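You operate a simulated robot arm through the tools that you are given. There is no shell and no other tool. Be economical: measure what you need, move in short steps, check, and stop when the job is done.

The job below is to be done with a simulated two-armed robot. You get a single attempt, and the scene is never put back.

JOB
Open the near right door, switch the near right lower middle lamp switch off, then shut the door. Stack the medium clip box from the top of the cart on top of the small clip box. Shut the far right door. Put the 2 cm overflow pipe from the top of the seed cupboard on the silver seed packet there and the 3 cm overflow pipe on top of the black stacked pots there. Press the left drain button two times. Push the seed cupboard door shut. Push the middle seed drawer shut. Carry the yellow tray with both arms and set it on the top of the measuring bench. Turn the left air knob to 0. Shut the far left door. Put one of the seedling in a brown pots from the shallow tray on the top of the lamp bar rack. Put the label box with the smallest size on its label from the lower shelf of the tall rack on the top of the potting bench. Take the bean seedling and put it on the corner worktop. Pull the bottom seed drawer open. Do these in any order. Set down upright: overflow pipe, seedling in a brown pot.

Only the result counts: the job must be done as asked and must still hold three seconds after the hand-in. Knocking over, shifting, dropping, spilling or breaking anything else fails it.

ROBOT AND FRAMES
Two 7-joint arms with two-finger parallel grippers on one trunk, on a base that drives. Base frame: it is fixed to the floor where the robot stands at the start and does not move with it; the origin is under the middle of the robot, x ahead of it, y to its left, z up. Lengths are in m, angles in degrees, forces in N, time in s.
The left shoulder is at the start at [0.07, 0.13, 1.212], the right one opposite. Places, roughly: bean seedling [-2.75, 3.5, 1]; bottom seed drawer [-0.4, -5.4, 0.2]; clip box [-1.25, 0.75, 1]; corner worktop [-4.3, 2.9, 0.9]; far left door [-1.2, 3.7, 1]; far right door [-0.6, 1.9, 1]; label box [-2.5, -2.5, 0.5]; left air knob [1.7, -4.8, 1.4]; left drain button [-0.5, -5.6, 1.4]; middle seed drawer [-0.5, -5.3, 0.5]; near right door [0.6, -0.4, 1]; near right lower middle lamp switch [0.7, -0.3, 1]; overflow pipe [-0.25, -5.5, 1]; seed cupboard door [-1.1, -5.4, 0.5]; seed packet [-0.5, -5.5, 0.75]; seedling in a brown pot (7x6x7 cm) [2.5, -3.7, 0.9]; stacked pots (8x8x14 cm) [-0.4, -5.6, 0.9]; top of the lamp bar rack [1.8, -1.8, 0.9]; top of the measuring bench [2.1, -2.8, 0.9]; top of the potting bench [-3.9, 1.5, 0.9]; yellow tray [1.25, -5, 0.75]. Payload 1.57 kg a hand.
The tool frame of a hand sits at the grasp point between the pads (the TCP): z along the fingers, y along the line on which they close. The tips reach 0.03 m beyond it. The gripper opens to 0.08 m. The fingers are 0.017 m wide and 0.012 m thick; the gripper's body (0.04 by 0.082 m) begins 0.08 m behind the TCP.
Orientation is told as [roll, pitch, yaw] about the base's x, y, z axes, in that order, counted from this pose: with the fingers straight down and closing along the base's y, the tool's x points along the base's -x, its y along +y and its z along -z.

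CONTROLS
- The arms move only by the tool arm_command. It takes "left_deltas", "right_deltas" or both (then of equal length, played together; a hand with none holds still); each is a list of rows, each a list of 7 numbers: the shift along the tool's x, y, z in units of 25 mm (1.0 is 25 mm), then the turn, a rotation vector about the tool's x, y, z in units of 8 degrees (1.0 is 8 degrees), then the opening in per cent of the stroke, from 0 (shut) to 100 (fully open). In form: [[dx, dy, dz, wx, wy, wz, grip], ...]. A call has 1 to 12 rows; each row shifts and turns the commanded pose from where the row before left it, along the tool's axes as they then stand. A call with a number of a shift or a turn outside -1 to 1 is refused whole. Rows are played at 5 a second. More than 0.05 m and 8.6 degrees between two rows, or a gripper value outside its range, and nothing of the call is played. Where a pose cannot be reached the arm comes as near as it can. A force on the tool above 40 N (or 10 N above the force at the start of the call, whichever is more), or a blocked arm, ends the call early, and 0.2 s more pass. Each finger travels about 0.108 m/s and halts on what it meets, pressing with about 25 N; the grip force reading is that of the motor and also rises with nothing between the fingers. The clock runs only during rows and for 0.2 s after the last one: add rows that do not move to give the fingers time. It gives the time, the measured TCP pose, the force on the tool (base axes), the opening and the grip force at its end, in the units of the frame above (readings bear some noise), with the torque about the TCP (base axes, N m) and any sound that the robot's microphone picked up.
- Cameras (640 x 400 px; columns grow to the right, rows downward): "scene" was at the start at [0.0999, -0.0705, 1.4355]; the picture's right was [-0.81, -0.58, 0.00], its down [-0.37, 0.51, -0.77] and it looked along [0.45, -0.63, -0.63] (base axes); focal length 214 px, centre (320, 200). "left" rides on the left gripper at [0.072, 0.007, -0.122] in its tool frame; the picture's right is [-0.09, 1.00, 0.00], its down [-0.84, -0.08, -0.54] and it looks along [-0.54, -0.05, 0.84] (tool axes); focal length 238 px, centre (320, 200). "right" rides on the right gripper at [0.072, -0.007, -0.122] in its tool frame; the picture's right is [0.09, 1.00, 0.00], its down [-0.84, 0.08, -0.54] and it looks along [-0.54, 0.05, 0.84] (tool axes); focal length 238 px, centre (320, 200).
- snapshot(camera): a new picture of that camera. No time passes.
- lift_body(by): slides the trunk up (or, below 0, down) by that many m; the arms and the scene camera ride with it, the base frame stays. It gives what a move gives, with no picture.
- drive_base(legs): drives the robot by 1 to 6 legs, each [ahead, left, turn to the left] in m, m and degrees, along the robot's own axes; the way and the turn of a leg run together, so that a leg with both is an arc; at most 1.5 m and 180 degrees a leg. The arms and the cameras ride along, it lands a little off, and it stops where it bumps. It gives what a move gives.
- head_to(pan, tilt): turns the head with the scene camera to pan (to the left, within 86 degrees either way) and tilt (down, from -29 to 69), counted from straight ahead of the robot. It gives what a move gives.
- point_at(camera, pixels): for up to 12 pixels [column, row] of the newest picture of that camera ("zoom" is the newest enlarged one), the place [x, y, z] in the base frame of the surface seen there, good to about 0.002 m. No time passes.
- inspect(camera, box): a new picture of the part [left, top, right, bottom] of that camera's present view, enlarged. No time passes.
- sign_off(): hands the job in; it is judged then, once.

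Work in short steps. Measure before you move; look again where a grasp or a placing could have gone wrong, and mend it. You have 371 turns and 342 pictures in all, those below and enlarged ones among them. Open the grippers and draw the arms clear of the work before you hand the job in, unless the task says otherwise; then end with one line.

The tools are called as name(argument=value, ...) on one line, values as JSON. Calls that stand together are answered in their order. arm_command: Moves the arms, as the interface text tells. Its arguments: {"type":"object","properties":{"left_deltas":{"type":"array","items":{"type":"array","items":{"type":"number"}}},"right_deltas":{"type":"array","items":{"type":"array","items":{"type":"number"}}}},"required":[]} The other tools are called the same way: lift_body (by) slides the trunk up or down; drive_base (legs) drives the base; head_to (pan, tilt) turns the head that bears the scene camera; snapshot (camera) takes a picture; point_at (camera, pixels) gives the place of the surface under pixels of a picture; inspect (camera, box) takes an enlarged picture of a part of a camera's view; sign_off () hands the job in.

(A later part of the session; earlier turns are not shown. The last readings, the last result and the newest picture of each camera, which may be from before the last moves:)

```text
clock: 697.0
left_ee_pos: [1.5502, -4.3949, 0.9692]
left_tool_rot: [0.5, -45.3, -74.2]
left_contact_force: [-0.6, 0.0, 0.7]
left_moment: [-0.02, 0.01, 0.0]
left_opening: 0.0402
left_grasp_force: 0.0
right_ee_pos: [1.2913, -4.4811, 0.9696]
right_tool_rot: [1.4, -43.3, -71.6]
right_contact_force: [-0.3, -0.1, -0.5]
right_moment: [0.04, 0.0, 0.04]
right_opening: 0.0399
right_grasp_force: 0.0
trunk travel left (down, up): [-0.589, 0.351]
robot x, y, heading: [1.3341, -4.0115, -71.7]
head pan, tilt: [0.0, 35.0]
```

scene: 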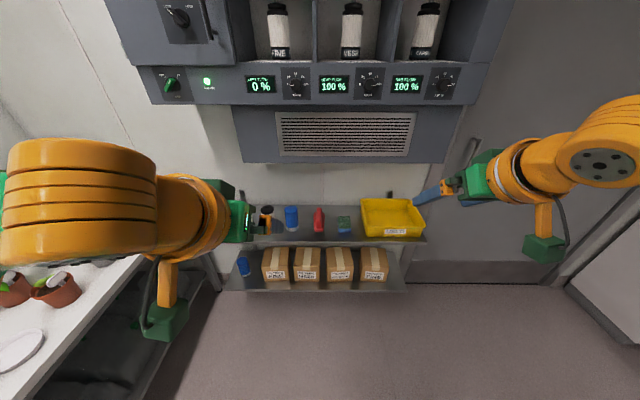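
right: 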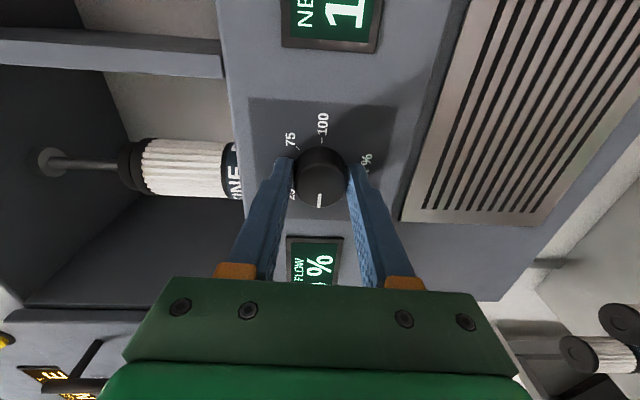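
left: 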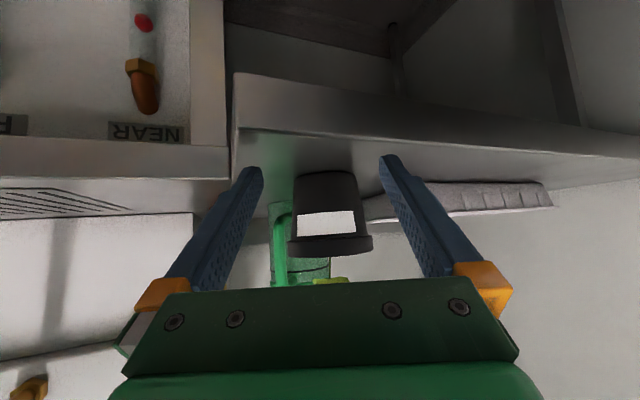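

Hands are 0.273 apart. Drive right 0.31, then ahead 0.5 m above the tray.

drive_base(legs=[[0, -0.3125, 0.2], [0.5, 0, 0]])

head_to(pan=-3, tilt=50)

snapshot(camera="scene")

snapshot(camera="left")

snapshot(camera="right")

```text
clock: 701.7
left_ee_pos: [1.4276, -4.9635, 0.9691]
left_tool_rot: [0.6, -45.3, -72.8]
left_contact_force: [-0.9, -0.5, 0.5]
left_moment: [-0.03, 0.0, -0.02]
left_opening: 0.04
left_grasp_force: 0.1
right_ee_pos: [1.1698, -5.0541, 0.9695]
right_tool_rot: [1.4, -43.5, -70.2]
right_contact_force: [0.3, 0.8, -0.3]
right_moment: [-0.03, 0.02, 0.02]
right_opening: 0.0399
right_grasp_force: 0.0
trunk travel left (down, up): [-0.589, 0.351]
robot x, y, heading: [1.2006, -4.5864, -70.4]
head pan, tilt: [0.0, 35.0]
```

```text
clock: 702.5
left_ee_pos: [1.4275, -4.9631, 0.9682]
left_tool_rot: [0.5, -45.2, -72.8]
left_contact_force: [-0.2, 0.2, -0.1]
left_moment: [0.0, -0.01, -0.01]
left_opening: 0.0399
left_grasp_force: 0.1
right_ee_pos: [1.17, -5.0553, 0.9695]
right_tool_rot: [1.4, -43.4, -70.2]
right_contact_force: [-0.8, -0.2, 0.0]
right_moment: [0.01, -0.05, 0.02]
right_opening: 0.04
right_grasp_force: 0.0
trunk travel left (down, up): [-0.589, 0.351]
robot x, y, heading: [1.1988, -4.5837, -70.1]
head pan, tilt: [-3.0, 50.0]
```

```text
99 pictures are left
```

scene: 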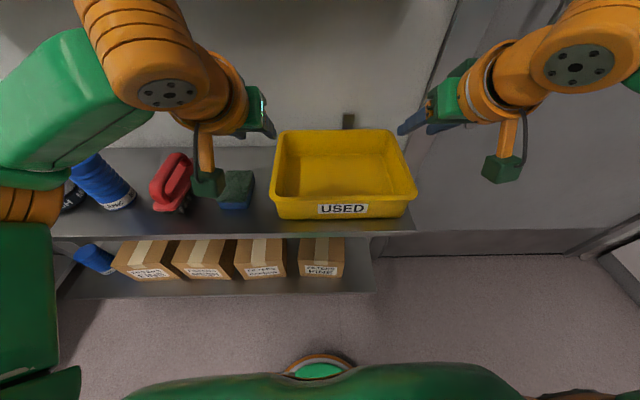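

```text
98 pictures are left
```

left: 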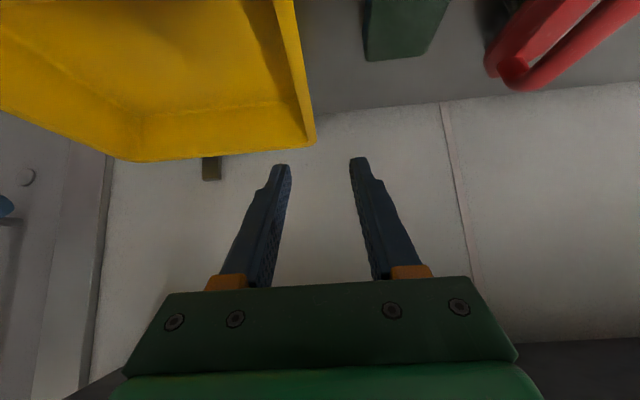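

```text
97 pictures are left
```

right: 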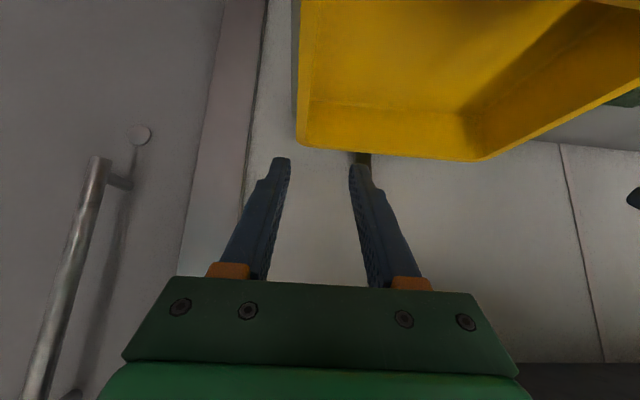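

Need 1.5 cm right and 4 cm ahead with a -1.5° turn.

drive_base(legs=[[0.04, -0.005, -1.5]])

lift_body(by=-0.08)

snapshot(camera="left")

snapshot(camera="right")

```text
clock: 703.4
left_ee_pos: [1.4249, -5.0077, 0.9706]
left_tool_rot: [0.4, -45.4, -74.2]
left_contact_force: [-0.7, -0.3, 0.2]
left_moment: [-0.02, 0.03, 0.01]
left_opening: 0.0401
left_grasp_force: 0.1
right_ee_pos: [1.1651, -5.0913, 0.9707]
right_tool_rot: [1.3, -43.4, -71.8]
right_contact_force: [0.7, 0.7, -0.2]
right_moment: [-0.02, 0.0, 0.03]
right_opening: 0.0403
right_grasp_force: 0.1
trunk travel left (down, up): [-0.589, 0.351]
robot x, y, heading: [1.2101, -4.6198, -71.8]
head pan, tilt: [-3.0, 50.0]
```

```text
clock: 704.5
left_ee_pos: [1.425, -5.009, 0.8896]
left_tool_rot: [0.6, -45.2, -74.2]
left_contact_force: [0.2, -0.6, -0.8]
left_moment: [0.0, 0.0, 0.0]
left_opening: 0.0402
left_grasp_force: 0.1
right_ee_pos: [1.1654, -5.0926, 0.8878]
right_tool_rot: [1.4, -43.3, -71.6]
right_contact_force: [0.0, -0.9, -0.4]
right_moment: [-0.01, 0.0, 0.03]
right_opening: 0.04
right_grasp_force: 0.1
trunk travel left (down, up): [-0.509, 0.431]
robot x, y, heading: [1.2094, -4.6226, -71.5]
head pan, tilt: [-3.0, 50.0]
```

```text
96 pictures are left
```

left: 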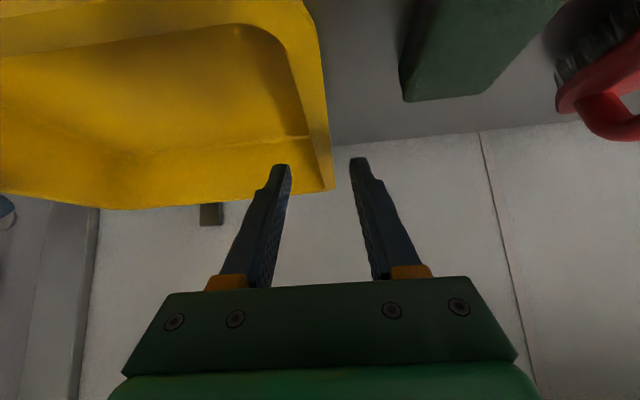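

```text
95 pictures are left
```

right: 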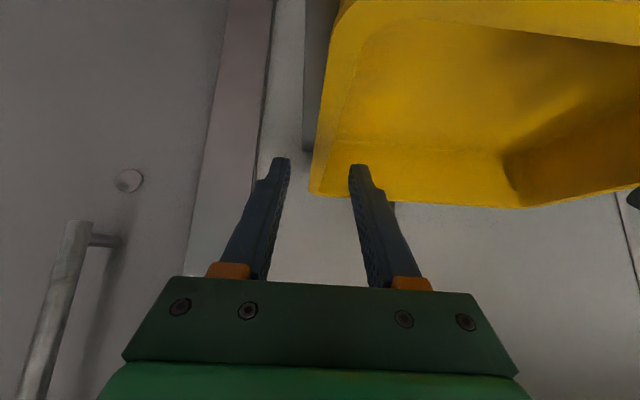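

Both rims lie between the fingers. Lower 45 mm and close both grippers.

lift_body(by=-0.045)

arm_command(left_deltas=[[0, 0, 0, 0, 0, 0, 0], [0, 0, 0, 0, 0, 0, 0], [0, 0, 0, 0, 0, 0, 0], [0, 0, 0, 0, 0, 0, 0]], right_deltas=[[0, 0, 0, 0, 0, 0, 0], [0, 0, 0, 0, 0, 0, 0], [0, 0, 0, 0, 0, 0, 0], [0, 0, 0, 0, 0, 0, 0]])

snapshot(camera="left")

snapshot(camera="right")

```text
clock: 705.4
left_ee_pos: [1.4251, -5.008, 0.8439]
left_tool_rot: [0.5, -45.3, -74.2]
left_contact_force: [-0.6, 1.3, 0.4]
left_moment: [0.02, 0.0, -0.02]
left_opening: 0.0402
left_grasp_force: 0.0
right_ee_pos: [1.1657, -5.0929, 0.8446]
right_tool_rot: [1.4, -43.4, -71.7]
right_contact_force: [-0.4, -0.5, -0.4]
right_moment: [0.01, 0.03, 0.01]
right_opening: 0.0402
right_grasp_force: 0.1
trunk travel left (down, up): [-0.464, 0.476]
robot x, y, heading: [1.2073, -4.6229, -71.6]
head pan, tilt: [-3.0, 50.0]
```

```text
clock: 706.0
left_ee_pos: [1.4228, -5.0091, 0.8444]
left_tool_rot: [0.1, -45.3, -74.6]
left_contact_force: [-5.5, -3.3, 0.5]
left_moment: [0.48, -0.51, 1.27]
left_opening: 0.0055
left_grasp_force: 25.2
right_ee_pos: [1.17, -5.0904, 0.8454]
right_tool_rot: [1.9, -43.5, -71.5]
right_contact_force: [5.6, 1.9, 1.2]
right_moment: [-0.13, 0.74, -1.06]
right_opening: 0.0054
right_grasp_force: 25.0
trunk travel left (down, up): [-0.464, 0.476]
robot x, y, heading: [1.2125, -4.6206, -71.5]
head pan, tilt: [-3.0, 50.0]
stopped in row 2 (right hand): the force on the tool passed its limit at 43 N (the readings are from after the stop); the commanded pose is now the measured one
```

```text
94 pictures are left
```

left: 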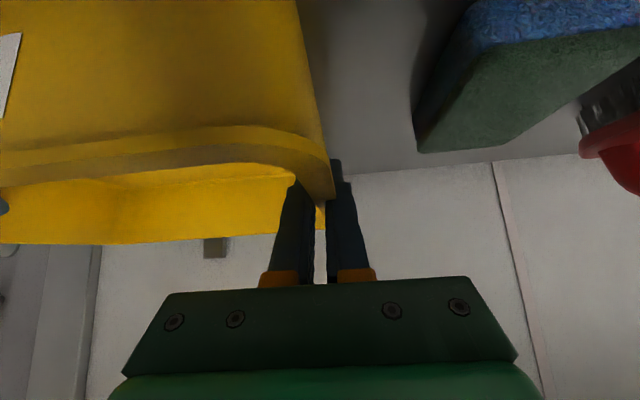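

```text
93 pictures are left
```

right: 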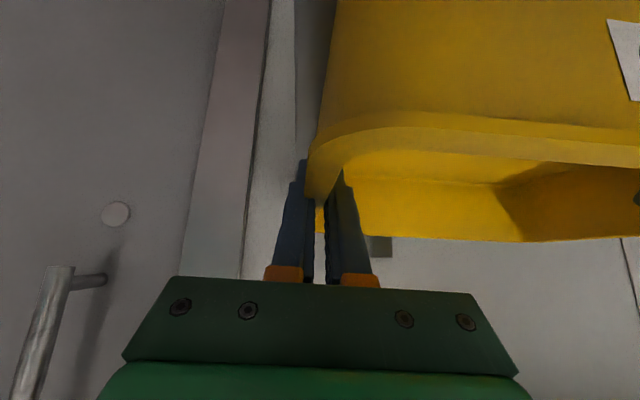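

Both hands grip the walls (5.5 mm). Lift 4 cm and check.

lift_body(by=0.04)

snapshot(camera="scene")

```text
clock: 706.8
left_ee_pos: [1.4233, -5.0103, 0.8845]
left_tool_rot: [0.1, -45.3, -74.6]
left_contact_force: [-8.9, -3.1, -2.1]
left_moment: [0.19, -0.6, 1.22]
left_opening: 0.0052
left_grasp_force: 24.8
right_ee_pos: [1.1697, -5.0915, 0.8844]
right_tool_rot: [1.9, -43.3, -71.7]
right_contact_force: [8.3, 3.5, -2.6]
right_moment: [-0.06, 0.73, -1.07]
right_opening: 0.005
right_grasp_force: 25.2
trunk travel left (down, up): [-0.504, 0.436]
robot x, y, heading: [1.2057, -4.6243, -71.5]
head pan, tilt: [-3.0, 50.0]
```

```text
92 pictures are left
```

scene: 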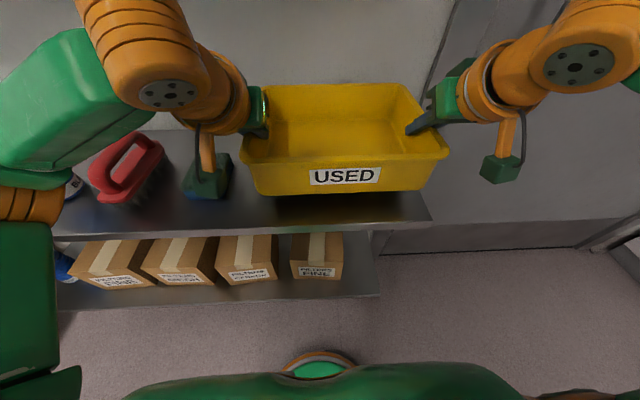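

Tray is level in both hands. Raise 0.2 m, back out 0.6 m, and look towards the measuring bench.

drive_base(legs=[[-0.5, 0, 0]])

lift_body(by=0.25)

head_to(pan=80, tilt=25)

snapshot(camera="scene")

```text
clock: 709.7
left_ee_pos: [1.2699, -4.5415, 0.8833]
left_tool_rot: [0.1, -45.2, -73.9]
left_contact_force: [-14.2, -4.6, -2.4]
left_moment: [0.28, -0.53, 1.24]
left_opening: 0.0055
left_grasp_force: 25.1
right_ee_pos: [1.0188, -4.6274, 0.8839]
right_tool_rot: [1.9, -43.4, -70.9]
right_contact_force: [14.1, 5.2, -1.8]
right_moment: [-0.22, 0.71, -1.07]
right_opening: 0.0053
right_grasp_force: 25.5
trunk travel left (down, up): [-0.504, 0.436]
robot x, y, heading: [1.055, -4.1587, -71.1]
head pan, tilt: [-3.0, 50.0]
```

```text
clock: 712.3
left_ee_pos: [1.2699, -4.5414, 1.134]
left_tool_rot: [0.1, -45.3, -74.0]
left_contact_force: [-6.4, -2.8, -2.0]
left_moment: [0.27, -0.6, 1.26]
left_opening: 0.0054
left_grasp_force: 24.9
right_ee_pos: [1.0178, -4.6263, 1.134]
right_tool_rot: [1.8, -43.5, -70.8]
right_contact_force: [6.6, 3.4, -3.9]
right_moment: [-0.17, 0.73, -1.09]
right_opening: 0.005
right_grasp_force: 25.5
trunk travel left (down, up): [-0.754, 0.186]
robot x, y, heading: [1.0519, -4.1557, -70.8]
head pan, tilt: [-3.0, 50.0]
```

```text
clock: 713.9
left_ee_pos: [1.269, -4.5419, 1.1337]
left_tool_rot: [0.1, -45.3, -74.1]
left_contact_force: [-8.1, -3.1, -0.9]
left_moment: [0.28, -0.57, 1.24]
left_opening: 0.0056
left_grasp_force: 24.4
right_ee_pos: [1.0175, -4.6265, 1.1349]
right_tool_rot: [1.7, -43.5, -70.9]
right_contact_force: [6.7, 3.6, -2.8]
right_moment: [-0.19, 0.71, -1.09]
right_opening: 0.0047
right_grasp_force: 25.2
trunk travel left (down, up): [-0.754, 0.186]
robot x, y, heading: [1.0553, -4.1579, -71.2]
head pan, tilt: [80.0, 25.0]
```

```text
91 pictures are left
```

scene: 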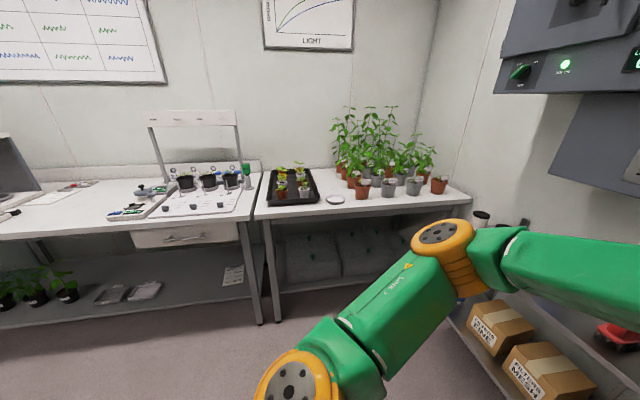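

I turn left 90° to face the east benches and look for free space on the measuring bench.

drive_base(legs=[[-0.2, 0, 0], [0, 0, 89.5], [0, 1.0, 0]])

head_to(pan=0, tilt=30)

snapshot(camera="scene")

```text
clock: 724.0
left_ee_pos: [1.0927, -2.8049, 1.1343]
left_tool_rot: [0.2, -45.4, 13.9]
left_contact_force: [2.7, -7.5, -0.9]
left_moment: [0.59, 0.22, 1.24]
left_opening: 0.0053
left_grasp_force: 25.5
right_ee_pos: [1.1692, -3.0612, 1.1342]
right_tool_rot: [1.9, -43.6, 16.8]
right_contact_force: [-2.7, 8.0, -3.2]
right_moment: [-0.71, -0.11, -1.1]
right_opening: 0.0054
right_grasp_force: 24.9
trunk travel left (down, up): [-0.754, 0.186]
robot x, y, heading: [0.7008, -3.0097, 17.1]
head pan, tilt: [80.0, 25.0]
```

```text
clock: 725.5
left_ee_pos: [1.0926, -2.804, 1.1341]
left_tool_rot: [0.1, -45.4, 14.0]
left_contact_force: [2.2, -5.8, -1.9]
left_moment: [0.66, 0.05, 1.26]
left_opening: 0.0054
left_grasp_force: 25.1
right_ee_pos: [1.1677, -3.0591, 1.1352]
right_tool_rot: [1.8, -43.5, 17.0]
right_contact_force: [-2.0, 5.1, -1.9]
right_moment: [-0.77, 0.08, -1.08]
right_opening: 0.0052
right_grasp_force: 25.1
trunk travel left (down, up): [-0.754, 0.186]
robot x, y, heading: [0.6996, -3.0029, 17.0]
head pan, tilt: [0.0, 30.0]
```

```text
90 pictures are left
```

scene: 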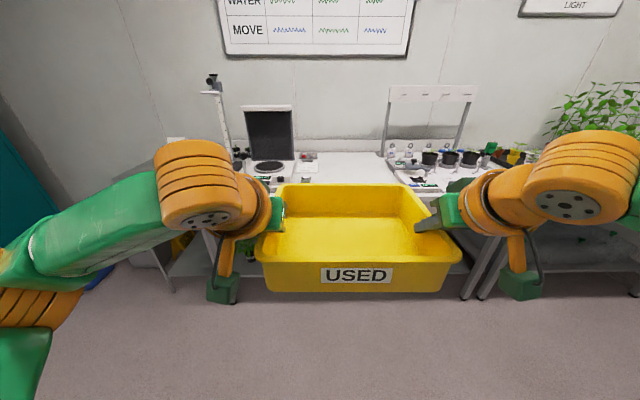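

Zoom over the tray to find the free area.

inspect(camera="scene", box=[230, 130, 450, 200])

point_at(camera="scene", pixels=[[340, 170], [360, 165], [370, 180], [310, 175], [385, 165], [320, 160], [345, 180], [268, 165], [400, 185], [300, 160]])

```text
2.91 times, centred on (340, 165) of scene
```

zoom: 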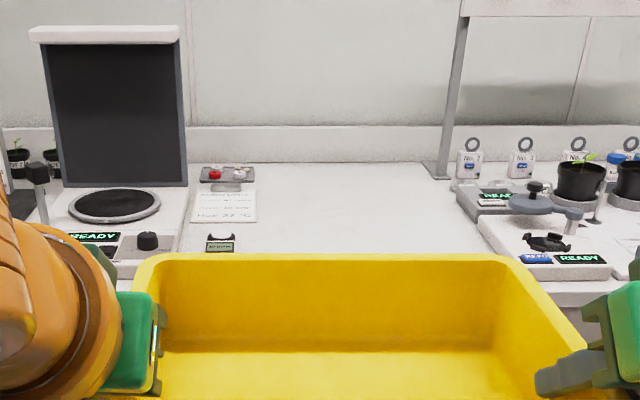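

```text
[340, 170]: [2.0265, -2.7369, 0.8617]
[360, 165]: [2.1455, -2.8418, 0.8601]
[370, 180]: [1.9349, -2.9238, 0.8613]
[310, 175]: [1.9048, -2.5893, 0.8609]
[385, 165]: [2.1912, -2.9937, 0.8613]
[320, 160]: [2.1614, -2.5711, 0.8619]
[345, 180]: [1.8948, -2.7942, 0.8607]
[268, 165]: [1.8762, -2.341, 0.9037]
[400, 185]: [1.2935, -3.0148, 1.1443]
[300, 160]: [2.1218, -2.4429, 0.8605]
```

Free zone on the bench: centre about n=-3.31, c≈1.0. I shift right 0.17 and go ahead 0.5, then look.

drive_base(legs=[[0, -0.17, 1.5], [0.5, 0, 0]])

head_to(pan=0, tilt=40)

snapshot(camera="scene")

```text
clock: 729.5
left_ee_pos: [1.5989, -2.8016, 1.1342]
left_tool_rot: [0.1, -45.5, 15.6]
left_contact_force: [1.7, -5.7, -2.5]
left_moment: [0.61, 0.26, 1.25]
left_opening: 0.0057
left_grasp_force: 24.7
right_ee_pos: [1.6827, -3.0538, 1.135]
right_tool_rot: [1.7, -43.5, 18.6]
right_contact_force: [-3.6, 5.3, -3.6]
right_moment: [-0.72, -0.12, -1.08]
right_opening: 0.0049
right_grasp_force: 24.7
trunk travel left (down, up): [-0.754, 0.186]
robot x, y, heading: [1.2171, -3.0175, 18.3]
head pan, tilt: [0.0, 30.0]
```

```text
clock: 730.2
left_ee_pos: [1.6019, -2.8015, 1.1335]
left_tool_rot: [0.1, -45.3, 15.6]
left_contact_force: [2.2, -4.8, -2.1]
left_moment: [0.59, 0.28, 1.23]
left_opening: 0.0056
left_grasp_force: 25.4
right_ee_pos: [1.6846, -3.0542, 1.1349]
right_tool_rot: [1.7, -43.5, 18.6]
right_contact_force: [-2.2, 5.7, -2.2]
right_moment: [-0.71, -0.18, -1.03]
right_opening: 0.0051
right_grasp_force: 25.2
trunk travel left (down, up): [-0.754, 0.186]
robot x, y, heading: [1.2157, -3.0164, 18.5]
head pan, tilt: [0.0, 40.0]
```

```text
88 pictures are left
```

scene: 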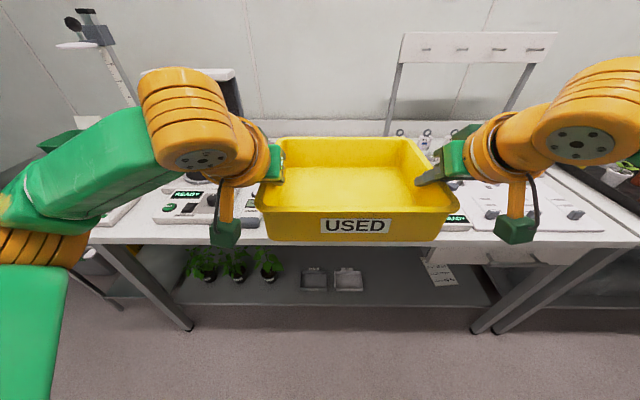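

Measure the bench front edge and neighbouring items.

point_at(camera="scene", pixels=[[180, 240], [490, 240], [590, 240], [455, 225], [460, 218], [255, 222], [240, 228], [205, 200], [470, 190], [400, 132], [415, 140]])

```text
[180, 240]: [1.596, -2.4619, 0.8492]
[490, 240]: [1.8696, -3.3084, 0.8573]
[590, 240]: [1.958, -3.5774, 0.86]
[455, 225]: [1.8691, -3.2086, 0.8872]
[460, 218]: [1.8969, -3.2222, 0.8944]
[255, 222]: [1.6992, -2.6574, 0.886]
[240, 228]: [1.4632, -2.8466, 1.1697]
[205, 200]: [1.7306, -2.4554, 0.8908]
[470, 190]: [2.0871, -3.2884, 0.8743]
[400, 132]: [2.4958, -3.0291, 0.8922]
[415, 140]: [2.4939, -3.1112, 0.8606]
```

Front edge c≈0.72; neighbours are at n≥-3.06 and ≤-3.62. I go ahead 0.28, right 0.03, then lower.

drive_base(legs=[[0.28, -0.03, 0]])

lift_body(by=-0.17)

snapshot(camera="scene")

```text
clock: 732.2
left_ee_pos: [1.8673, -2.7354, 1.1349]
left_tool_rot: [0.1, -45.4, 16.3]
left_contact_force: [1.7, -5.3, -1.0]
left_moment: [0.55, 0.24, 1.22]
left_opening: 0.0053
left_grasp_force: 25.1
right_ee_pos: [1.954, -2.9892, 1.136]
right_tool_rot: [1.8, -43.5, 19.5]
right_contact_force: [-2.8, 5.4, -2.9]
right_moment: [-0.69, -0.18, -1.08]
right_opening: 0.0048
right_grasp_force: 25.4
trunk travel left (down, up): [-0.754, 0.186]
robot x, y, heading: [1.484, -2.9561, 19.3]
head pan, tilt: [0.0, 40.0]
```

```text
clock: 734.1
left_ee_pos: [1.869, -2.7367, 0.964]
left_tool_rot: [0.1, -45.4, 16.3]
left_contact_force: [1.6, -4.6, -1.2]
left_moment: [0.63, 0.07, 1.27]
left_opening: 0.0055
left_grasp_force: 25.3
right_ee_pos: [1.9551, -2.9891, 0.9642]
right_tool_rot: [1.8, -43.5, 19.4]
right_contact_force: [-2.9, 4.6, -3.2]
right_moment: [-0.76, -0.01, -1.1]
right_opening: 0.0051
right_grasp_force: 24.3
trunk travel left (down, up): [-0.584, 0.356]
robot x, y, heading: [1.4858, -2.9532, 19.0]
head pan, tilt: [0.0, 40.0]
```

```text
87 pictures are left
```

scene: 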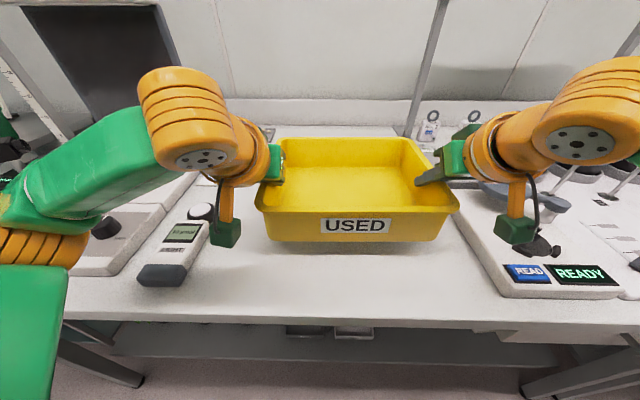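

Check heights around both hand cameras before lowering the last 4 cm.

point_at(camera="scene", pixels=[[515, 238], [545, 245], [495, 200], [540, 205], [225, 240], [190, 225], [205, 212], [480, 195], [270, 245], [440, 245]])

```text
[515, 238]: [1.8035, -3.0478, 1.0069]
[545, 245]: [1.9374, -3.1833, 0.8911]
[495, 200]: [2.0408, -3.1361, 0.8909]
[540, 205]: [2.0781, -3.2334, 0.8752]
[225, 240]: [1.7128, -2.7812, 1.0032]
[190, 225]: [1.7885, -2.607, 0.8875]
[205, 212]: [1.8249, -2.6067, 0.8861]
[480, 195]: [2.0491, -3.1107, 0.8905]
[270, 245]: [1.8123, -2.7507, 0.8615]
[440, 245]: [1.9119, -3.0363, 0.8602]
```

Clear. Lower 37 mm, then a touch more to contact.

lift_body(by=-0.036)

lift_body(by=-0.005)

```text
clock: 734.9
left_ee_pos: [1.869, -2.7362, 0.9278]
left_tool_rot: [0.2, -45.3, 16.4]
left_contact_force: [1.9, -3.6, -1.3]
left_moment: [0.6, 0.27, 1.3]
left_opening: 0.0056
left_grasp_force: 24.3
right_ee_pos: [1.9549, -2.9871, 0.9284]
right_tool_rot: [1.8, -43.5, 19.3]
right_contact_force: [-2.2, 4.8, -3.2]
right_moment: [-0.72, -0.22, -1.1]
right_opening: 0.0051
right_grasp_force: 24.9
trunk travel left (down, up): [-0.548, 0.392]
robot x, y, heading: [1.4869, -2.9552, 19.0]
head pan, tilt: [0.0, 40.0]
```

```text
clock: 735.4
left_ee_pos: [1.8675, -2.7354, 0.9245]
left_tool_rot: [0.1, -45.5, 16.3]
left_contact_force: [5.6, -2.9, 7.3]
left_moment: [0.5, 0.4, 1.22]
left_opening: 0.0056
left_grasp_force: 25.2
right_ee_pos: [1.9538, -2.9881, 0.9249]
right_tool_rot: [1.7, -43.7, 19.4]
right_contact_force: [0.2, 4.0, 6.6]
right_moment: [-0.83, 0.01, -1.08]
right_opening: 0.0051
right_grasp_force: 24.6
trunk travel left (down, up): [-0.543, 0.397]
robot x, y, heading: [1.4891, -2.9561, 19.4]
head pan, tilt: [0.0, 40.0]
```

Contact on both. Open both to 50 %, raise, and back off.

arm_command(left_deltas=[[0, 0, 0, 0, 0, 0, 30], [0, 0, 0, 0, 0, 0, 45], [0, 0, 0, 0, 0, 0, 45]], right_deltas=[[0, 0, 0, 0, 0, 0, 30], [0, 0, 0, 0, 0, 0, 45], [0, 0, 0, 0, 0, 0, 45]])

lift_body(by=0.2)

drive_base(legs=[[-0.45, 0, 0]])

snapshot(camera="scene")

```text
clock: 736.2
left_ee_pos: [1.8686, -2.7372, 0.9233]
left_tool_rot: [0.2, -45.5, 16.3]
left_contact_force: [-0.6, 0.5, -0.2]
left_moment: [0.02, 0.0, -0.02]
left_opening: 0.0359
left_grasp_force: 0.0
right_ee_pos: [1.9538, -2.9874, 0.9245]
right_tool_rot: [1.7, -43.6, 19.4]
right_contact_force: [-1.0, 0.1, 0.9]
right_moment: [0.03, 0.02, -0.02]
right_opening: 0.0361
right_grasp_force: 0.0
trunk travel left (down, up): [-0.543, 0.397]
robot x, y, heading: [1.4846, -2.954, 19.0]
head pan, tilt: [0.0, 40.0]
```

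```text
clock: 738.4
left_ee_pos: [1.8687, -2.7371, 1.1233]
left_tool_rot: [0.1, -45.4, 16.4]
left_contact_force: [-0.3, 0.2, 0.6]
left_moment: [-0.03, -0.01, 0.01]
left_opening: 0.0358
left_grasp_force: 0.0
right_ee_pos: [1.9559, -2.9873, 1.1248]
right_tool_rot: [1.8, -43.5, 19.5]
right_contact_force: [-0.1, 0.2, 0.6]
right_moment: [-0.01, 0.0, -0.02]
right_opening: 0.0362
right_grasp_force: 0.1
trunk travel left (down, up): [-0.743, 0.197]
robot x, y, heading: [1.4883, -2.9585, 19.0]
head pan, tilt: [0.0, 40.0]
```

```text
clock: 741.1
left_ee_pos: [1.4417, -2.883, 1.1229]
left_tool_rot: [0.1, -45.2, 16.4]
left_contact_force: [-0.4, -0.5, 0.0]
left_moment: [0.0, 0.0, 0.0]
left_opening: 0.0359
left_grasp_force: 0.1
right_ee_pos: [1.529, -3.1357, 1.1241]
right_tool_rot: [1.9, -43.6, 19.3]
right_contact_force: [0.3, -0.1, 0.7]
right_moment: [-0.01, 0.0, 0.01]
right_opening: 0.0364
right_grasp_force: 0.0
trunk travel left (down, up): [-0.743, 0.197]
robot x, y, heading: [1.0584, -3.107, 19.2]
head pan, tilt: [0.0, 40.0]
```

```text
86 pictures are left
```

scene: 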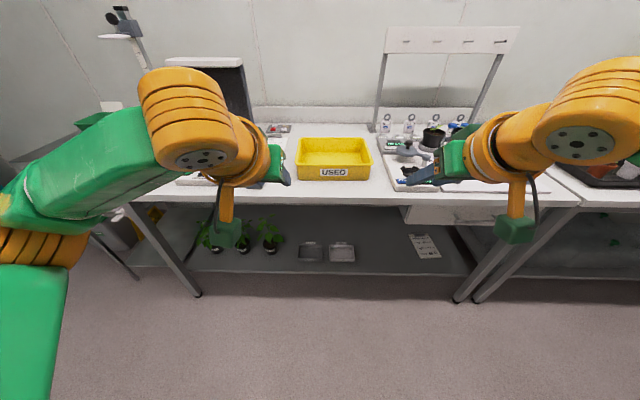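

Tray is on the measuring bench. Now to the seedling bench: I move right 0.75 m and look at the shallow tray.

drive_base(legs=[[0, -0.72, -0.5]])

head_to(pan=-3, tilt=30)

snapshot(camera="scene")

inspect(camera="scene", box=[250, 110, 450, 230])

```text
clock: 745.1
left_ee_pos: [1.6756, -3.5911, 1.1227]
left_tool_rot: [0.1, -45.4, 14.5]
left_contact_force: [-1.0, -0.2, -0.6]
left_moment: [0.01, 0.03, -0.01]
left_opening: 0.036
left_grasp_force: 0.0
right_ee_pos: [1.7555, -3.8459, 1.1241]
right_tool_rot: [1.8, -43.5, 17.6]
right_contact_force: [0.4, -0.8, -0.3]
right_moment: [0.01, 0.01, 0.02]
right_opening: 0.0361
right_grasp_force: 0.1
trunk travel left (down, up): [-0.743, 0.197]
robot x, y, heading: [1.2876, -3.799, 17.4]
head pan, tilt: [0.0, 40.0]
```

```text
clock: 745.8
left_ee_pos: [1.6771, -3.5914, 1.1235]
left_tool_rot: [0.2, -45.4, 14.4]
left_contact_force: [0.0, -0.5, 0.0]
left_moment: [0.02, 0.0, -0.05]
left_opening: 0.0359
left_grasp_force: 0.1
right_ee_pos: [1.7543, -3.8464, 1.1241]
right_tool_rot: [1.8, -43.5, 17.5]
right_contact_force: [0.1, 0.0, -0.3]
right_moment: [0.01, 0.02, 0.0]
right_opening: 0.036
right_grasp_force: 0.0
trunk travel left (down, up): [-0.743, 0.197]
robot x, y, heading: [1.2879, -3.7961, 17.2]
head pan, tilt: [-3.0, 30.0]
```

```text
85 pictures are left
```

scene: 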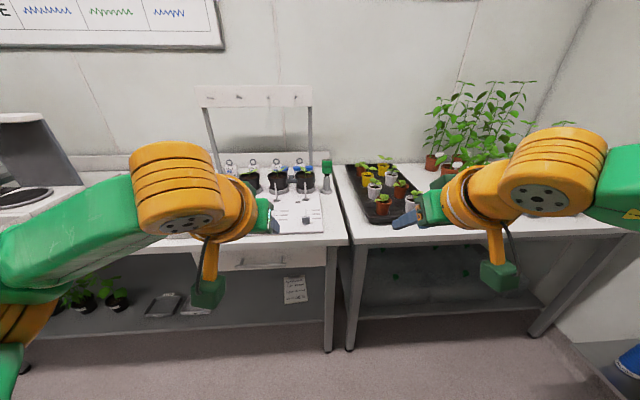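

```text
3.20 times, centred on (350, 170) of scene
```

zoom: 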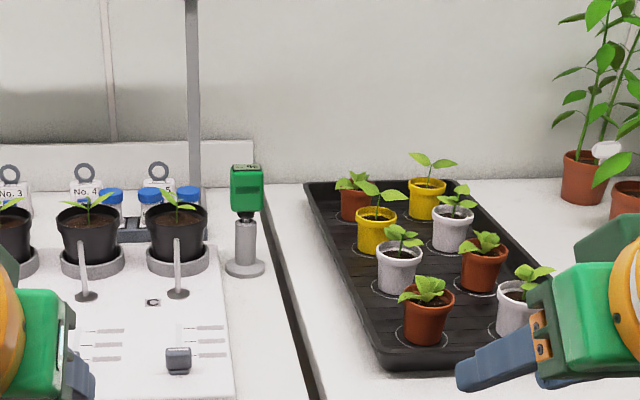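

Shallow tray found; I pick the front brown pot at zoom (428,315). Measure it and its neighbours.

point_at(camera="zoom", pixels=[[405, 300], [453, 300], [428, 297], [428, 330], [412, 340], [443, 340], [380, 250], [505, 300], [497, 290], [430, 365], [395, 370], [465, 265]])

```text
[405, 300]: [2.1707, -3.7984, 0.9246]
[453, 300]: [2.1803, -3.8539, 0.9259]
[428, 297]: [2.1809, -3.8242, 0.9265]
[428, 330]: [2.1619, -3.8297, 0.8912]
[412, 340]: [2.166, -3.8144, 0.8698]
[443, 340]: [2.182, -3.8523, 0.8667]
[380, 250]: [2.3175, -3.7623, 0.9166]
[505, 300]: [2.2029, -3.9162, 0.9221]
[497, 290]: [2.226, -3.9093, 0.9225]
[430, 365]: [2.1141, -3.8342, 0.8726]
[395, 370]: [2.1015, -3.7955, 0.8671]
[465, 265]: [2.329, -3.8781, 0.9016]
```

Brown pot centre ≈(2.187,-3.823), rim Ø≈63 mm at z 0.926. I raise the left hand 0.15 m, open the right fully, and drive to just before it.

arm_command(left_deltas=[[-0.2, 0, -1, 0, 0, 0, 50], [-0.9, 0, -0.5, 0, 0, 0, 50], [-0.7, 0, -0.7, 0, 0, 0, 50], [-0.7, 0, -0.7, 0, 0, 0, 50], [-0.7, 0, -0.7, 0, 0, 0, 50], [-0.7, 0, -0.7, 0, 0, 0, 50], [-0.7, 0, -0.7, 0, 0, 0, 50]], right_deltas=[[0, 0, 0, 0, 0, 0, 100], [0, 0, 0, 0, 0, 0, 100], [0, 0, 0, 0, 0, 0, 100], [0, 0, 0, 0, 0, 0, 100], [0, 0, 0, 0, 0, 0, 100], [0, 0, 0, 0, 0, 0, 100], [0, 0, 0, 0, 0, 0, 100]])

drive_base(legs=[[0, -0.106, 0], [0.3, 0, 0]])

lift_body(by=-0.2)

snapshot(camera="right")

snapshot(camera="scene")

```text
clock: 747.4
left_ee_pos: [1.6689, -3.5937, 1.2935]
left_tool_rot: [0.4, -45.5, 14.4]
left_contact_force: [0.6, 0.0, 0.6]
left_moment: [-0.01, 0.02, 0.01]
left_opening: 0.0401
left_grasp_force: 0.1
right_ee_pos: [1.7554, -3.8469, 1.1245]
right_tool_rot: [1.9, -43.7, 17.5]
right_contact_force: [0.8, -0.1, 0.4]
right_moment: [0.01, -0.04, 0.0]
right_opening: 0.0799
right_grasp_force: 0.1
trunk travel left (down, up): [-0.743, 0.197]
robot x, y, heading: [1.288, -3.7983, 17.3]
head pan, tilt: [-3.0, 30.0]
```

```text
clock: 750.2
left_ee_pos: [1.9774, -3.6083, 1.2948]
left_tool_rot: [0.1, -45.5, 14.5]
left_contact_force: [0.1, 0.5, -0.6]
left_moment: [-0.01, 0.0, 0.03]
left_opening: 0.04
left_grasp_force: 0.1
right_ee_pos: [2.0634, -3.8599, 1.1233]
right_tool_rot: [1.8, -43.6, 17.6]
right_contact_force: [-1.1, -0.7, 0.6]
right_moment: [-0.01, 0.01, 0.0]
right_opening: 0.0798
right_grasp_force: 0.1
trunk travel left (down, up): [-0.743, 0.197]
robot x, y, heading: [1.5968, -3.8156, 17.3]
head pan, tilt: [-3.0, 30.0]
```

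```text
clock: 752.4
left_ee_pos: [1.9811, -3.6072, 1.0947]
left_tool_rot: [0.2, -45.3, 14.6]
left_contact_force: [-0.2, 0.0, -0.3]
left_moment: [-0.03, -0.01, 0.03]
left_opening: 0.0399
left_grasp_force: 0.1
right_ee_pos: [2.066, -3.8605, 0.9249]
right_tool_rot: [1.8, -43.5, 17.7]
right_contact_force: [-0.2, -0.5, 0.8]
right_moment: [0.02, 0.02, 0.0]
right_opening: 0.08
right_grasp_force: 0.0
trunk travel left (down, up): [-0.543, 0.397]
robot x, y, heading: [1.6014, -3.8138, 17.6]
head pan, tilt: [-3.0, 30.0]
```

```text
83 pictures are left
```

right: 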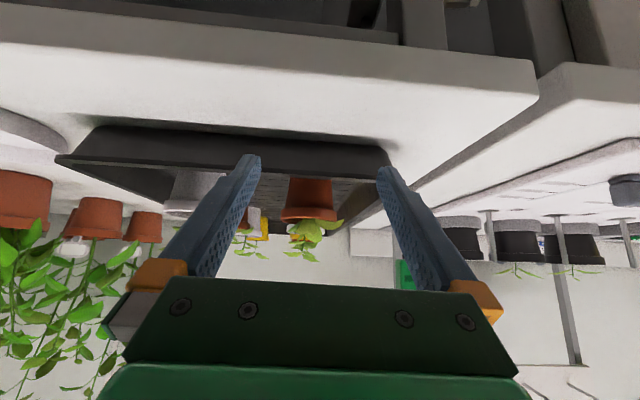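

```text
82 pictures are left
```

scene: 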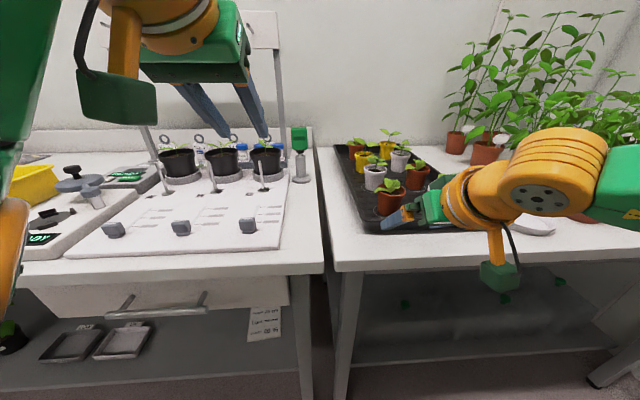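

Measure the pot with the right camera to refine lateral alignment.

inspect(camera="right", box=[250, 150, 390, 260])

point_at(camera="right", pixels=[[283, 214], [334, 214], [308, 214], [308, 190], [295, 182], [328, 182], [262, 185], [250, 215]])

```text
3.64 times, centred on (320, 205) of right
```

zoom: 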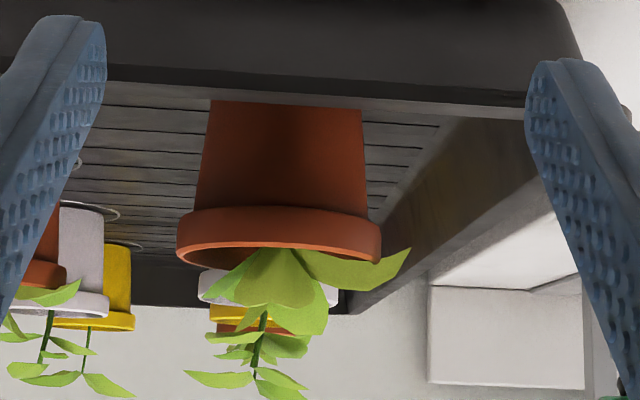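

```text
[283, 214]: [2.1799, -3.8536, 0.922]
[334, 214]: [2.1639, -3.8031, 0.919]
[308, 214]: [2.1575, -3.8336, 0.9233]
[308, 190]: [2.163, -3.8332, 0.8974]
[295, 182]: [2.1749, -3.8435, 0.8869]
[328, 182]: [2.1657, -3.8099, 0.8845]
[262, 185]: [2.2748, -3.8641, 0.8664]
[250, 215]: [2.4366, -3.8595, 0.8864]
```

Refined: 12.3 cm ahead, 3 mm right. I lower 12 mm, drive 8 cm and extend 4 cm.

lift_body(by=-0.012)

drive_base(legs=[[0.08, -0.003, 0]])

snapshot(camera="right")

```text
clock: 753.0
left_ee_pos: [1.9804, -3.6085, 1.082]
left_tool_rot: [0.2, -45.4, 14.7]
left_contact_force: [-0.1, 0.1, -0.1]
left_moment: [-0.01, 0.01, 0.0]
left_opening: 0.0401
left_grasp_force: 0.1
right_ee_pos: [2.0661, -3.8609, 0.9119]
right_tool_rot: [1.9, -43.5, 17.7]
right_contact_force: [0.0, -0.2, -0.2]
right_moment: [0.01, 0.01, 0.01]
right_opening: 0.0799
right_grasp_force: 0.0
trunk travel left (down, up): [-0.531, 0.409]
robot x, y, heading: [1.6018, -3.8113, 17.5]
head pan, tilt: [-3.0, 30.0]
```

```text
clock: 754.0
left_ee_pos: [2.0582, -3.5869, 1.0821]
left_tool_rot: [0.1, -45.4, 14.6]
left_contact_force: [-0.2, 0.5, -0.5]
left_moment: [0.0, 0.01, 0.02]
left_opening: 0.0401
left_grasp_force: 0.1
right_ee_pos: [2.143, -3.8388, 0.9127]
right_tool_rot: [1.9, -43.6, 17.6]
right_contact_force: [1.2, -0.8, 0.1]
right_moment: [0.0, 0.0, 0.0]
right_opening: 0.0801
right_grasp_force: 0.1
trunk travel left (down, up): [-0.531, 0.409]
robot x, y, heading: [1.6738, -3.7917, 17.4]
head pan, tilt: [-3.0, 30.0]
```

```text
80 pictures are left
```

right: 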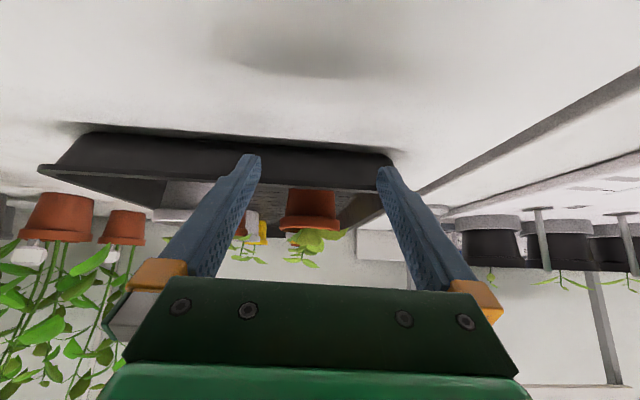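

The pot looks farther than expected; re-measure to see whether the tray moved.

point_at(camera="right", pixels=[[283, 224], [340, 224], [312, 225], [312, 200], [312, 178], [320, 165], [250, 165], [320, 150], [100, 235]])

inspect(camera="scene", box=[320, 120, 480, 260])

```text
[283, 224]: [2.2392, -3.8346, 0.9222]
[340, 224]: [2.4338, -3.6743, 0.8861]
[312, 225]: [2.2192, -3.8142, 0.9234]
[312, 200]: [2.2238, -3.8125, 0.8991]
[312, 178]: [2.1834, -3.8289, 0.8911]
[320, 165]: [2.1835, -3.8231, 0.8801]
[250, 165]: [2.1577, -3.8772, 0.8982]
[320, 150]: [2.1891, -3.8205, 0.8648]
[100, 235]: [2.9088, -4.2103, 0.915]
```

```text
2.86 times, centred on (400, 190) of scene
```

zoom: 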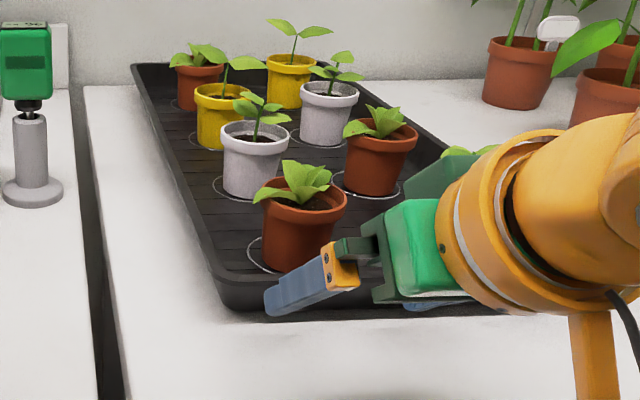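

The fingers pushed the shallow tray ~6 cm (its rim is at z 0.891). I must put it back; measure its present front and side edges.

point_at(camera="zoom", pixels=[[240, 295], [260, 300], [222, 275], [190, 205], [150, 110], [135, 75], [340, 310], [450, 310], [480, 312], [300, 240], [395, 165]])

lift_body(by=0.1)

drive_base(legs=[[-0.25, 0, 0]])

snapshot(camera="scene")

```text
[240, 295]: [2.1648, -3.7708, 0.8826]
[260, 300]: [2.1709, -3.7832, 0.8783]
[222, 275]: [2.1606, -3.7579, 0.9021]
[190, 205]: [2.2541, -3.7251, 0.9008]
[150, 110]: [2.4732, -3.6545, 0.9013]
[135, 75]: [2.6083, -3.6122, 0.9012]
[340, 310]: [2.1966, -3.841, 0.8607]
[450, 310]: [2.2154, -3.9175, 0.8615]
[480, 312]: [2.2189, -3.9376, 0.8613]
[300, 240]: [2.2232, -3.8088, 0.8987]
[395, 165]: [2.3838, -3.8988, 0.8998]
```

```text
clock: 755.4
left_ee_pos: [2.0585, -3.5874, 1.1823]
left_tool_rot: [0.1, -45.4, 14.5]
left_contact_force: [-0.5, -0.3, -0.2]
left_moment: [-0.01, 0.01, 0.01]
left_opening: 0.04
left_grasp_force: 0.0
right_ee_pos: [2.1438, -3.839, 1.0114]
right_tool_rot: [1.8, -43.5, 17.7]
right_contact_force: [0.6, 0.0, 0.0]
right_moment: [-0.03, -0.02, -0.01]
right_opening: 0.0801
right_grasp_force: 0.1
trunk travel left (down, up): [-0.631, 0.309]
robot x, y, heading: [1.6773, -3.7911, 17.4]
head pan, tilt: [-3.0, 30.0]
```

```text
clock: 757.2
left_ee_pos: [1.8215, -3.6628, 1.1817]
left_tool_rot: [0.2, -45.2, 14.1]
left_contact_force: [-0.3, 0.7, -0.4]
left_moment: [0.01, -0.01, 0.01]
left_opening: 0.0397
left_grasp_force: 0.1
right_ee_pos: [1.9055, -3.9169, 1.0105]
right_tool_rot: [1.8, -43.5, 17.2]
right_contact_force: [-0.2, -0.6, 0.4]
right_moment: [0.03, -0.02, -0.01]
right_opening: 0.0799
right_grasp_force: 0.0
trunk travel left (down, up): [-0.631, 0.309]
robot x, y, heading: [1.4391, -3.8663, 16.9]
head pan, tilt: [-3.0, 30.0]
```

```text
78 pictures are left
```

scene: 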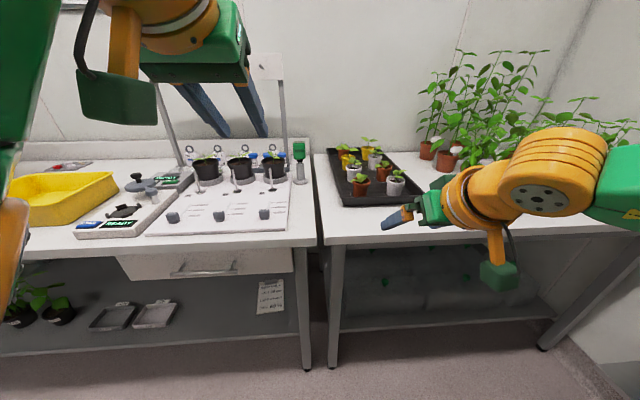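

I zoom to locate the tray's front rim centre and the two front pots for a hook-and-pull correction.

inspect(camera="scene", box=[320, 130, 440, 220])

point_at(camera="zoom", pixels=[[120, 320], [250, 320], [330, 325], [430, 305], [155, 315], [170, 250], [225, 250], [315, 250], [365, 250], [272, 300], [285, 325], [435, 290]])

```text
4.44 times, centred on (380, 175) of scene
```

zoom: 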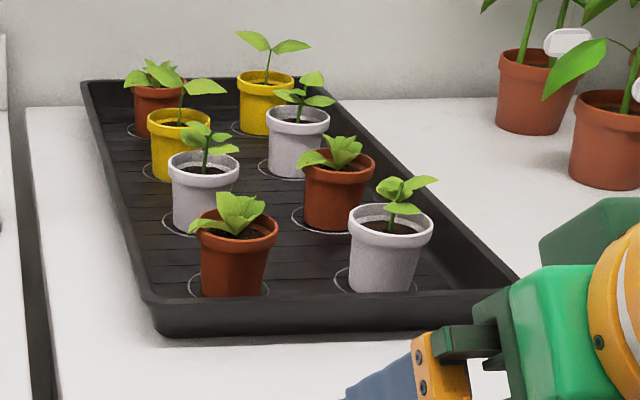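

```text
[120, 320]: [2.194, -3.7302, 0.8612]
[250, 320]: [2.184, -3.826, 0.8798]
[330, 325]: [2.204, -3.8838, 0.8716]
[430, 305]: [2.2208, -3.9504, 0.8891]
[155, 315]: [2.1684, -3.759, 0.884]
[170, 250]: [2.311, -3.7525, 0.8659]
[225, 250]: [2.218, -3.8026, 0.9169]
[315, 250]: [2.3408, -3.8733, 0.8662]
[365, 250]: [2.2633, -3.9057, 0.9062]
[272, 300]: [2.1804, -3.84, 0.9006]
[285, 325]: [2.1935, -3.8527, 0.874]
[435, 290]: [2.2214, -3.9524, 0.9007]
```

Shift back needed ≈6.6 cm along heading 197°. I close the right hand and turn it nearly vertical (tilt ~15°).

arm_command(right_deltas=[[0, 0, 0, 0, 0.9, 0, 0], [0, 0, 0, 0, 0.9, 0, 0], [0, 0, 0, 0, 0.9, 0, 0], [0, 0, 0, 0, 0.8, 0, 0], [0, 0, 0, 0, 0, 0, 0]])

```text
clock: 758.4
left_ee_pos: [1.8184, -3.6647, 1.1814]
left_tool_rot: [0.3, -45.3, 14.1]
left_contact_force: [-0.2, -0.2, 0.3]
left_moment: [0.0, -0.01, 0.01]
left_opening: 0.0399
left_grasp_force: 0.1
right_ee_pos: [1.904, -3.9162, 1.0133]
right_tool_rot: [0.9, -16.9, 18.7]
right_contact_force: [-0.2, 0.0, 0.4]
right_moment: [-0.01, -0.06, -0.02]
right_opening: 0.0
right_grasp_force: 21.2
trunk travel left (down, up): [-0.631, 0.309]
robot x, y, heading: [1.4357, -3.8651, 17.1]
head pan, tilt: [-3.0, 30.0]
```

Reached. Drive right 0.057 and ahead 0.304 with the tip above the tray rim, then lower.

lift_body(by=0.03)

drive_base(legs=[[0, -0.057, 0], [0.3, 0, 0]])

snapshot(camera="right")

inspect(camera="scene", box=[320, 120, 480, 260])

```text
clock: 759.1
left_ee_pos: [1.8189, -3.6642, 1.2122]
left_tool_rot: [0.1, -45.5, 14.1]
left_contact_force: [0.2, -0.4, -0.3]
left_moment: [0.02, -0.04, -0.04]
left_opening: 0.0399
left_grasp_force: 0.1
right_ee_pos: [1.9048, -3.9174, 1.0426]
right_tool_rot: [0.9, -16.9, 18.8]
right_contact_force: [-0.1, 0.3, -0.1]
right_moment: [0.0, 0.0, 0.02]
right_opening: 0.0
right_grasp_force: 21.7
trunk travel left (down, up): [-0.661, 0.279]
robot x, y, heading: [1.4352, -3.8657, 16.8]
head pan, tilt: [-3.0, 30.0]
```

```text
clock: 761.7
left_ee_pos: [2.1156, -3.6366, 1.2127]
left_tool_rot: [0.1, -45.5, 13.8]
left_contact_force: [-0.1, -0.5, -0.1]
left_moment: [-0.01, -0.03, -0.02]
left_opening: 0.0401
left_grasp_force: 0.1
right_ee_pos: [2.1996, -3.8896, 1.0436]
right_tool_rot: [0.8, -17.0, 18.4]
right_contact_force: [0.1, 1.7, 0.1]
right_moment: [-0.01, -0.03, -0.01]
right_opening: 0.0
right_grasp_force: 21.6
trunk travel left (down, up): [-0.661, 0.279]
robot x, y, heading: [1.7332, -3.8408, 16.7]
head pan, tilt: [-3.0, 30.0]
```

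```text
76 pictures are left
```

right: 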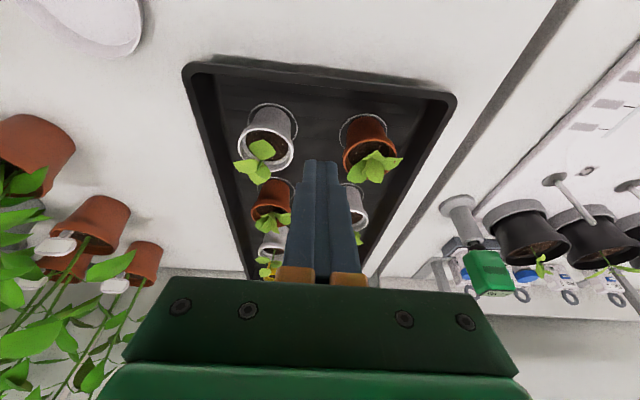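

```text
2.86 times, centred on (400, 190) of scene
```

zoom: 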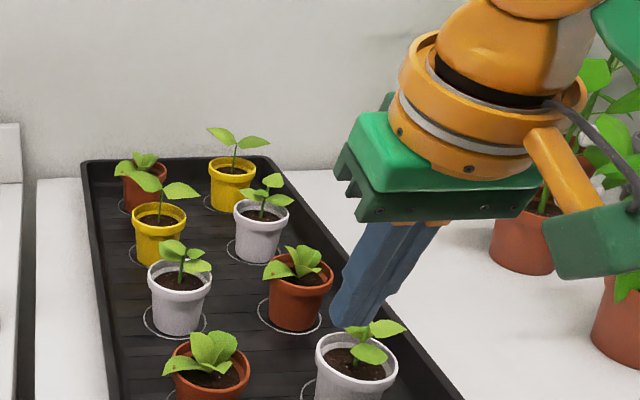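

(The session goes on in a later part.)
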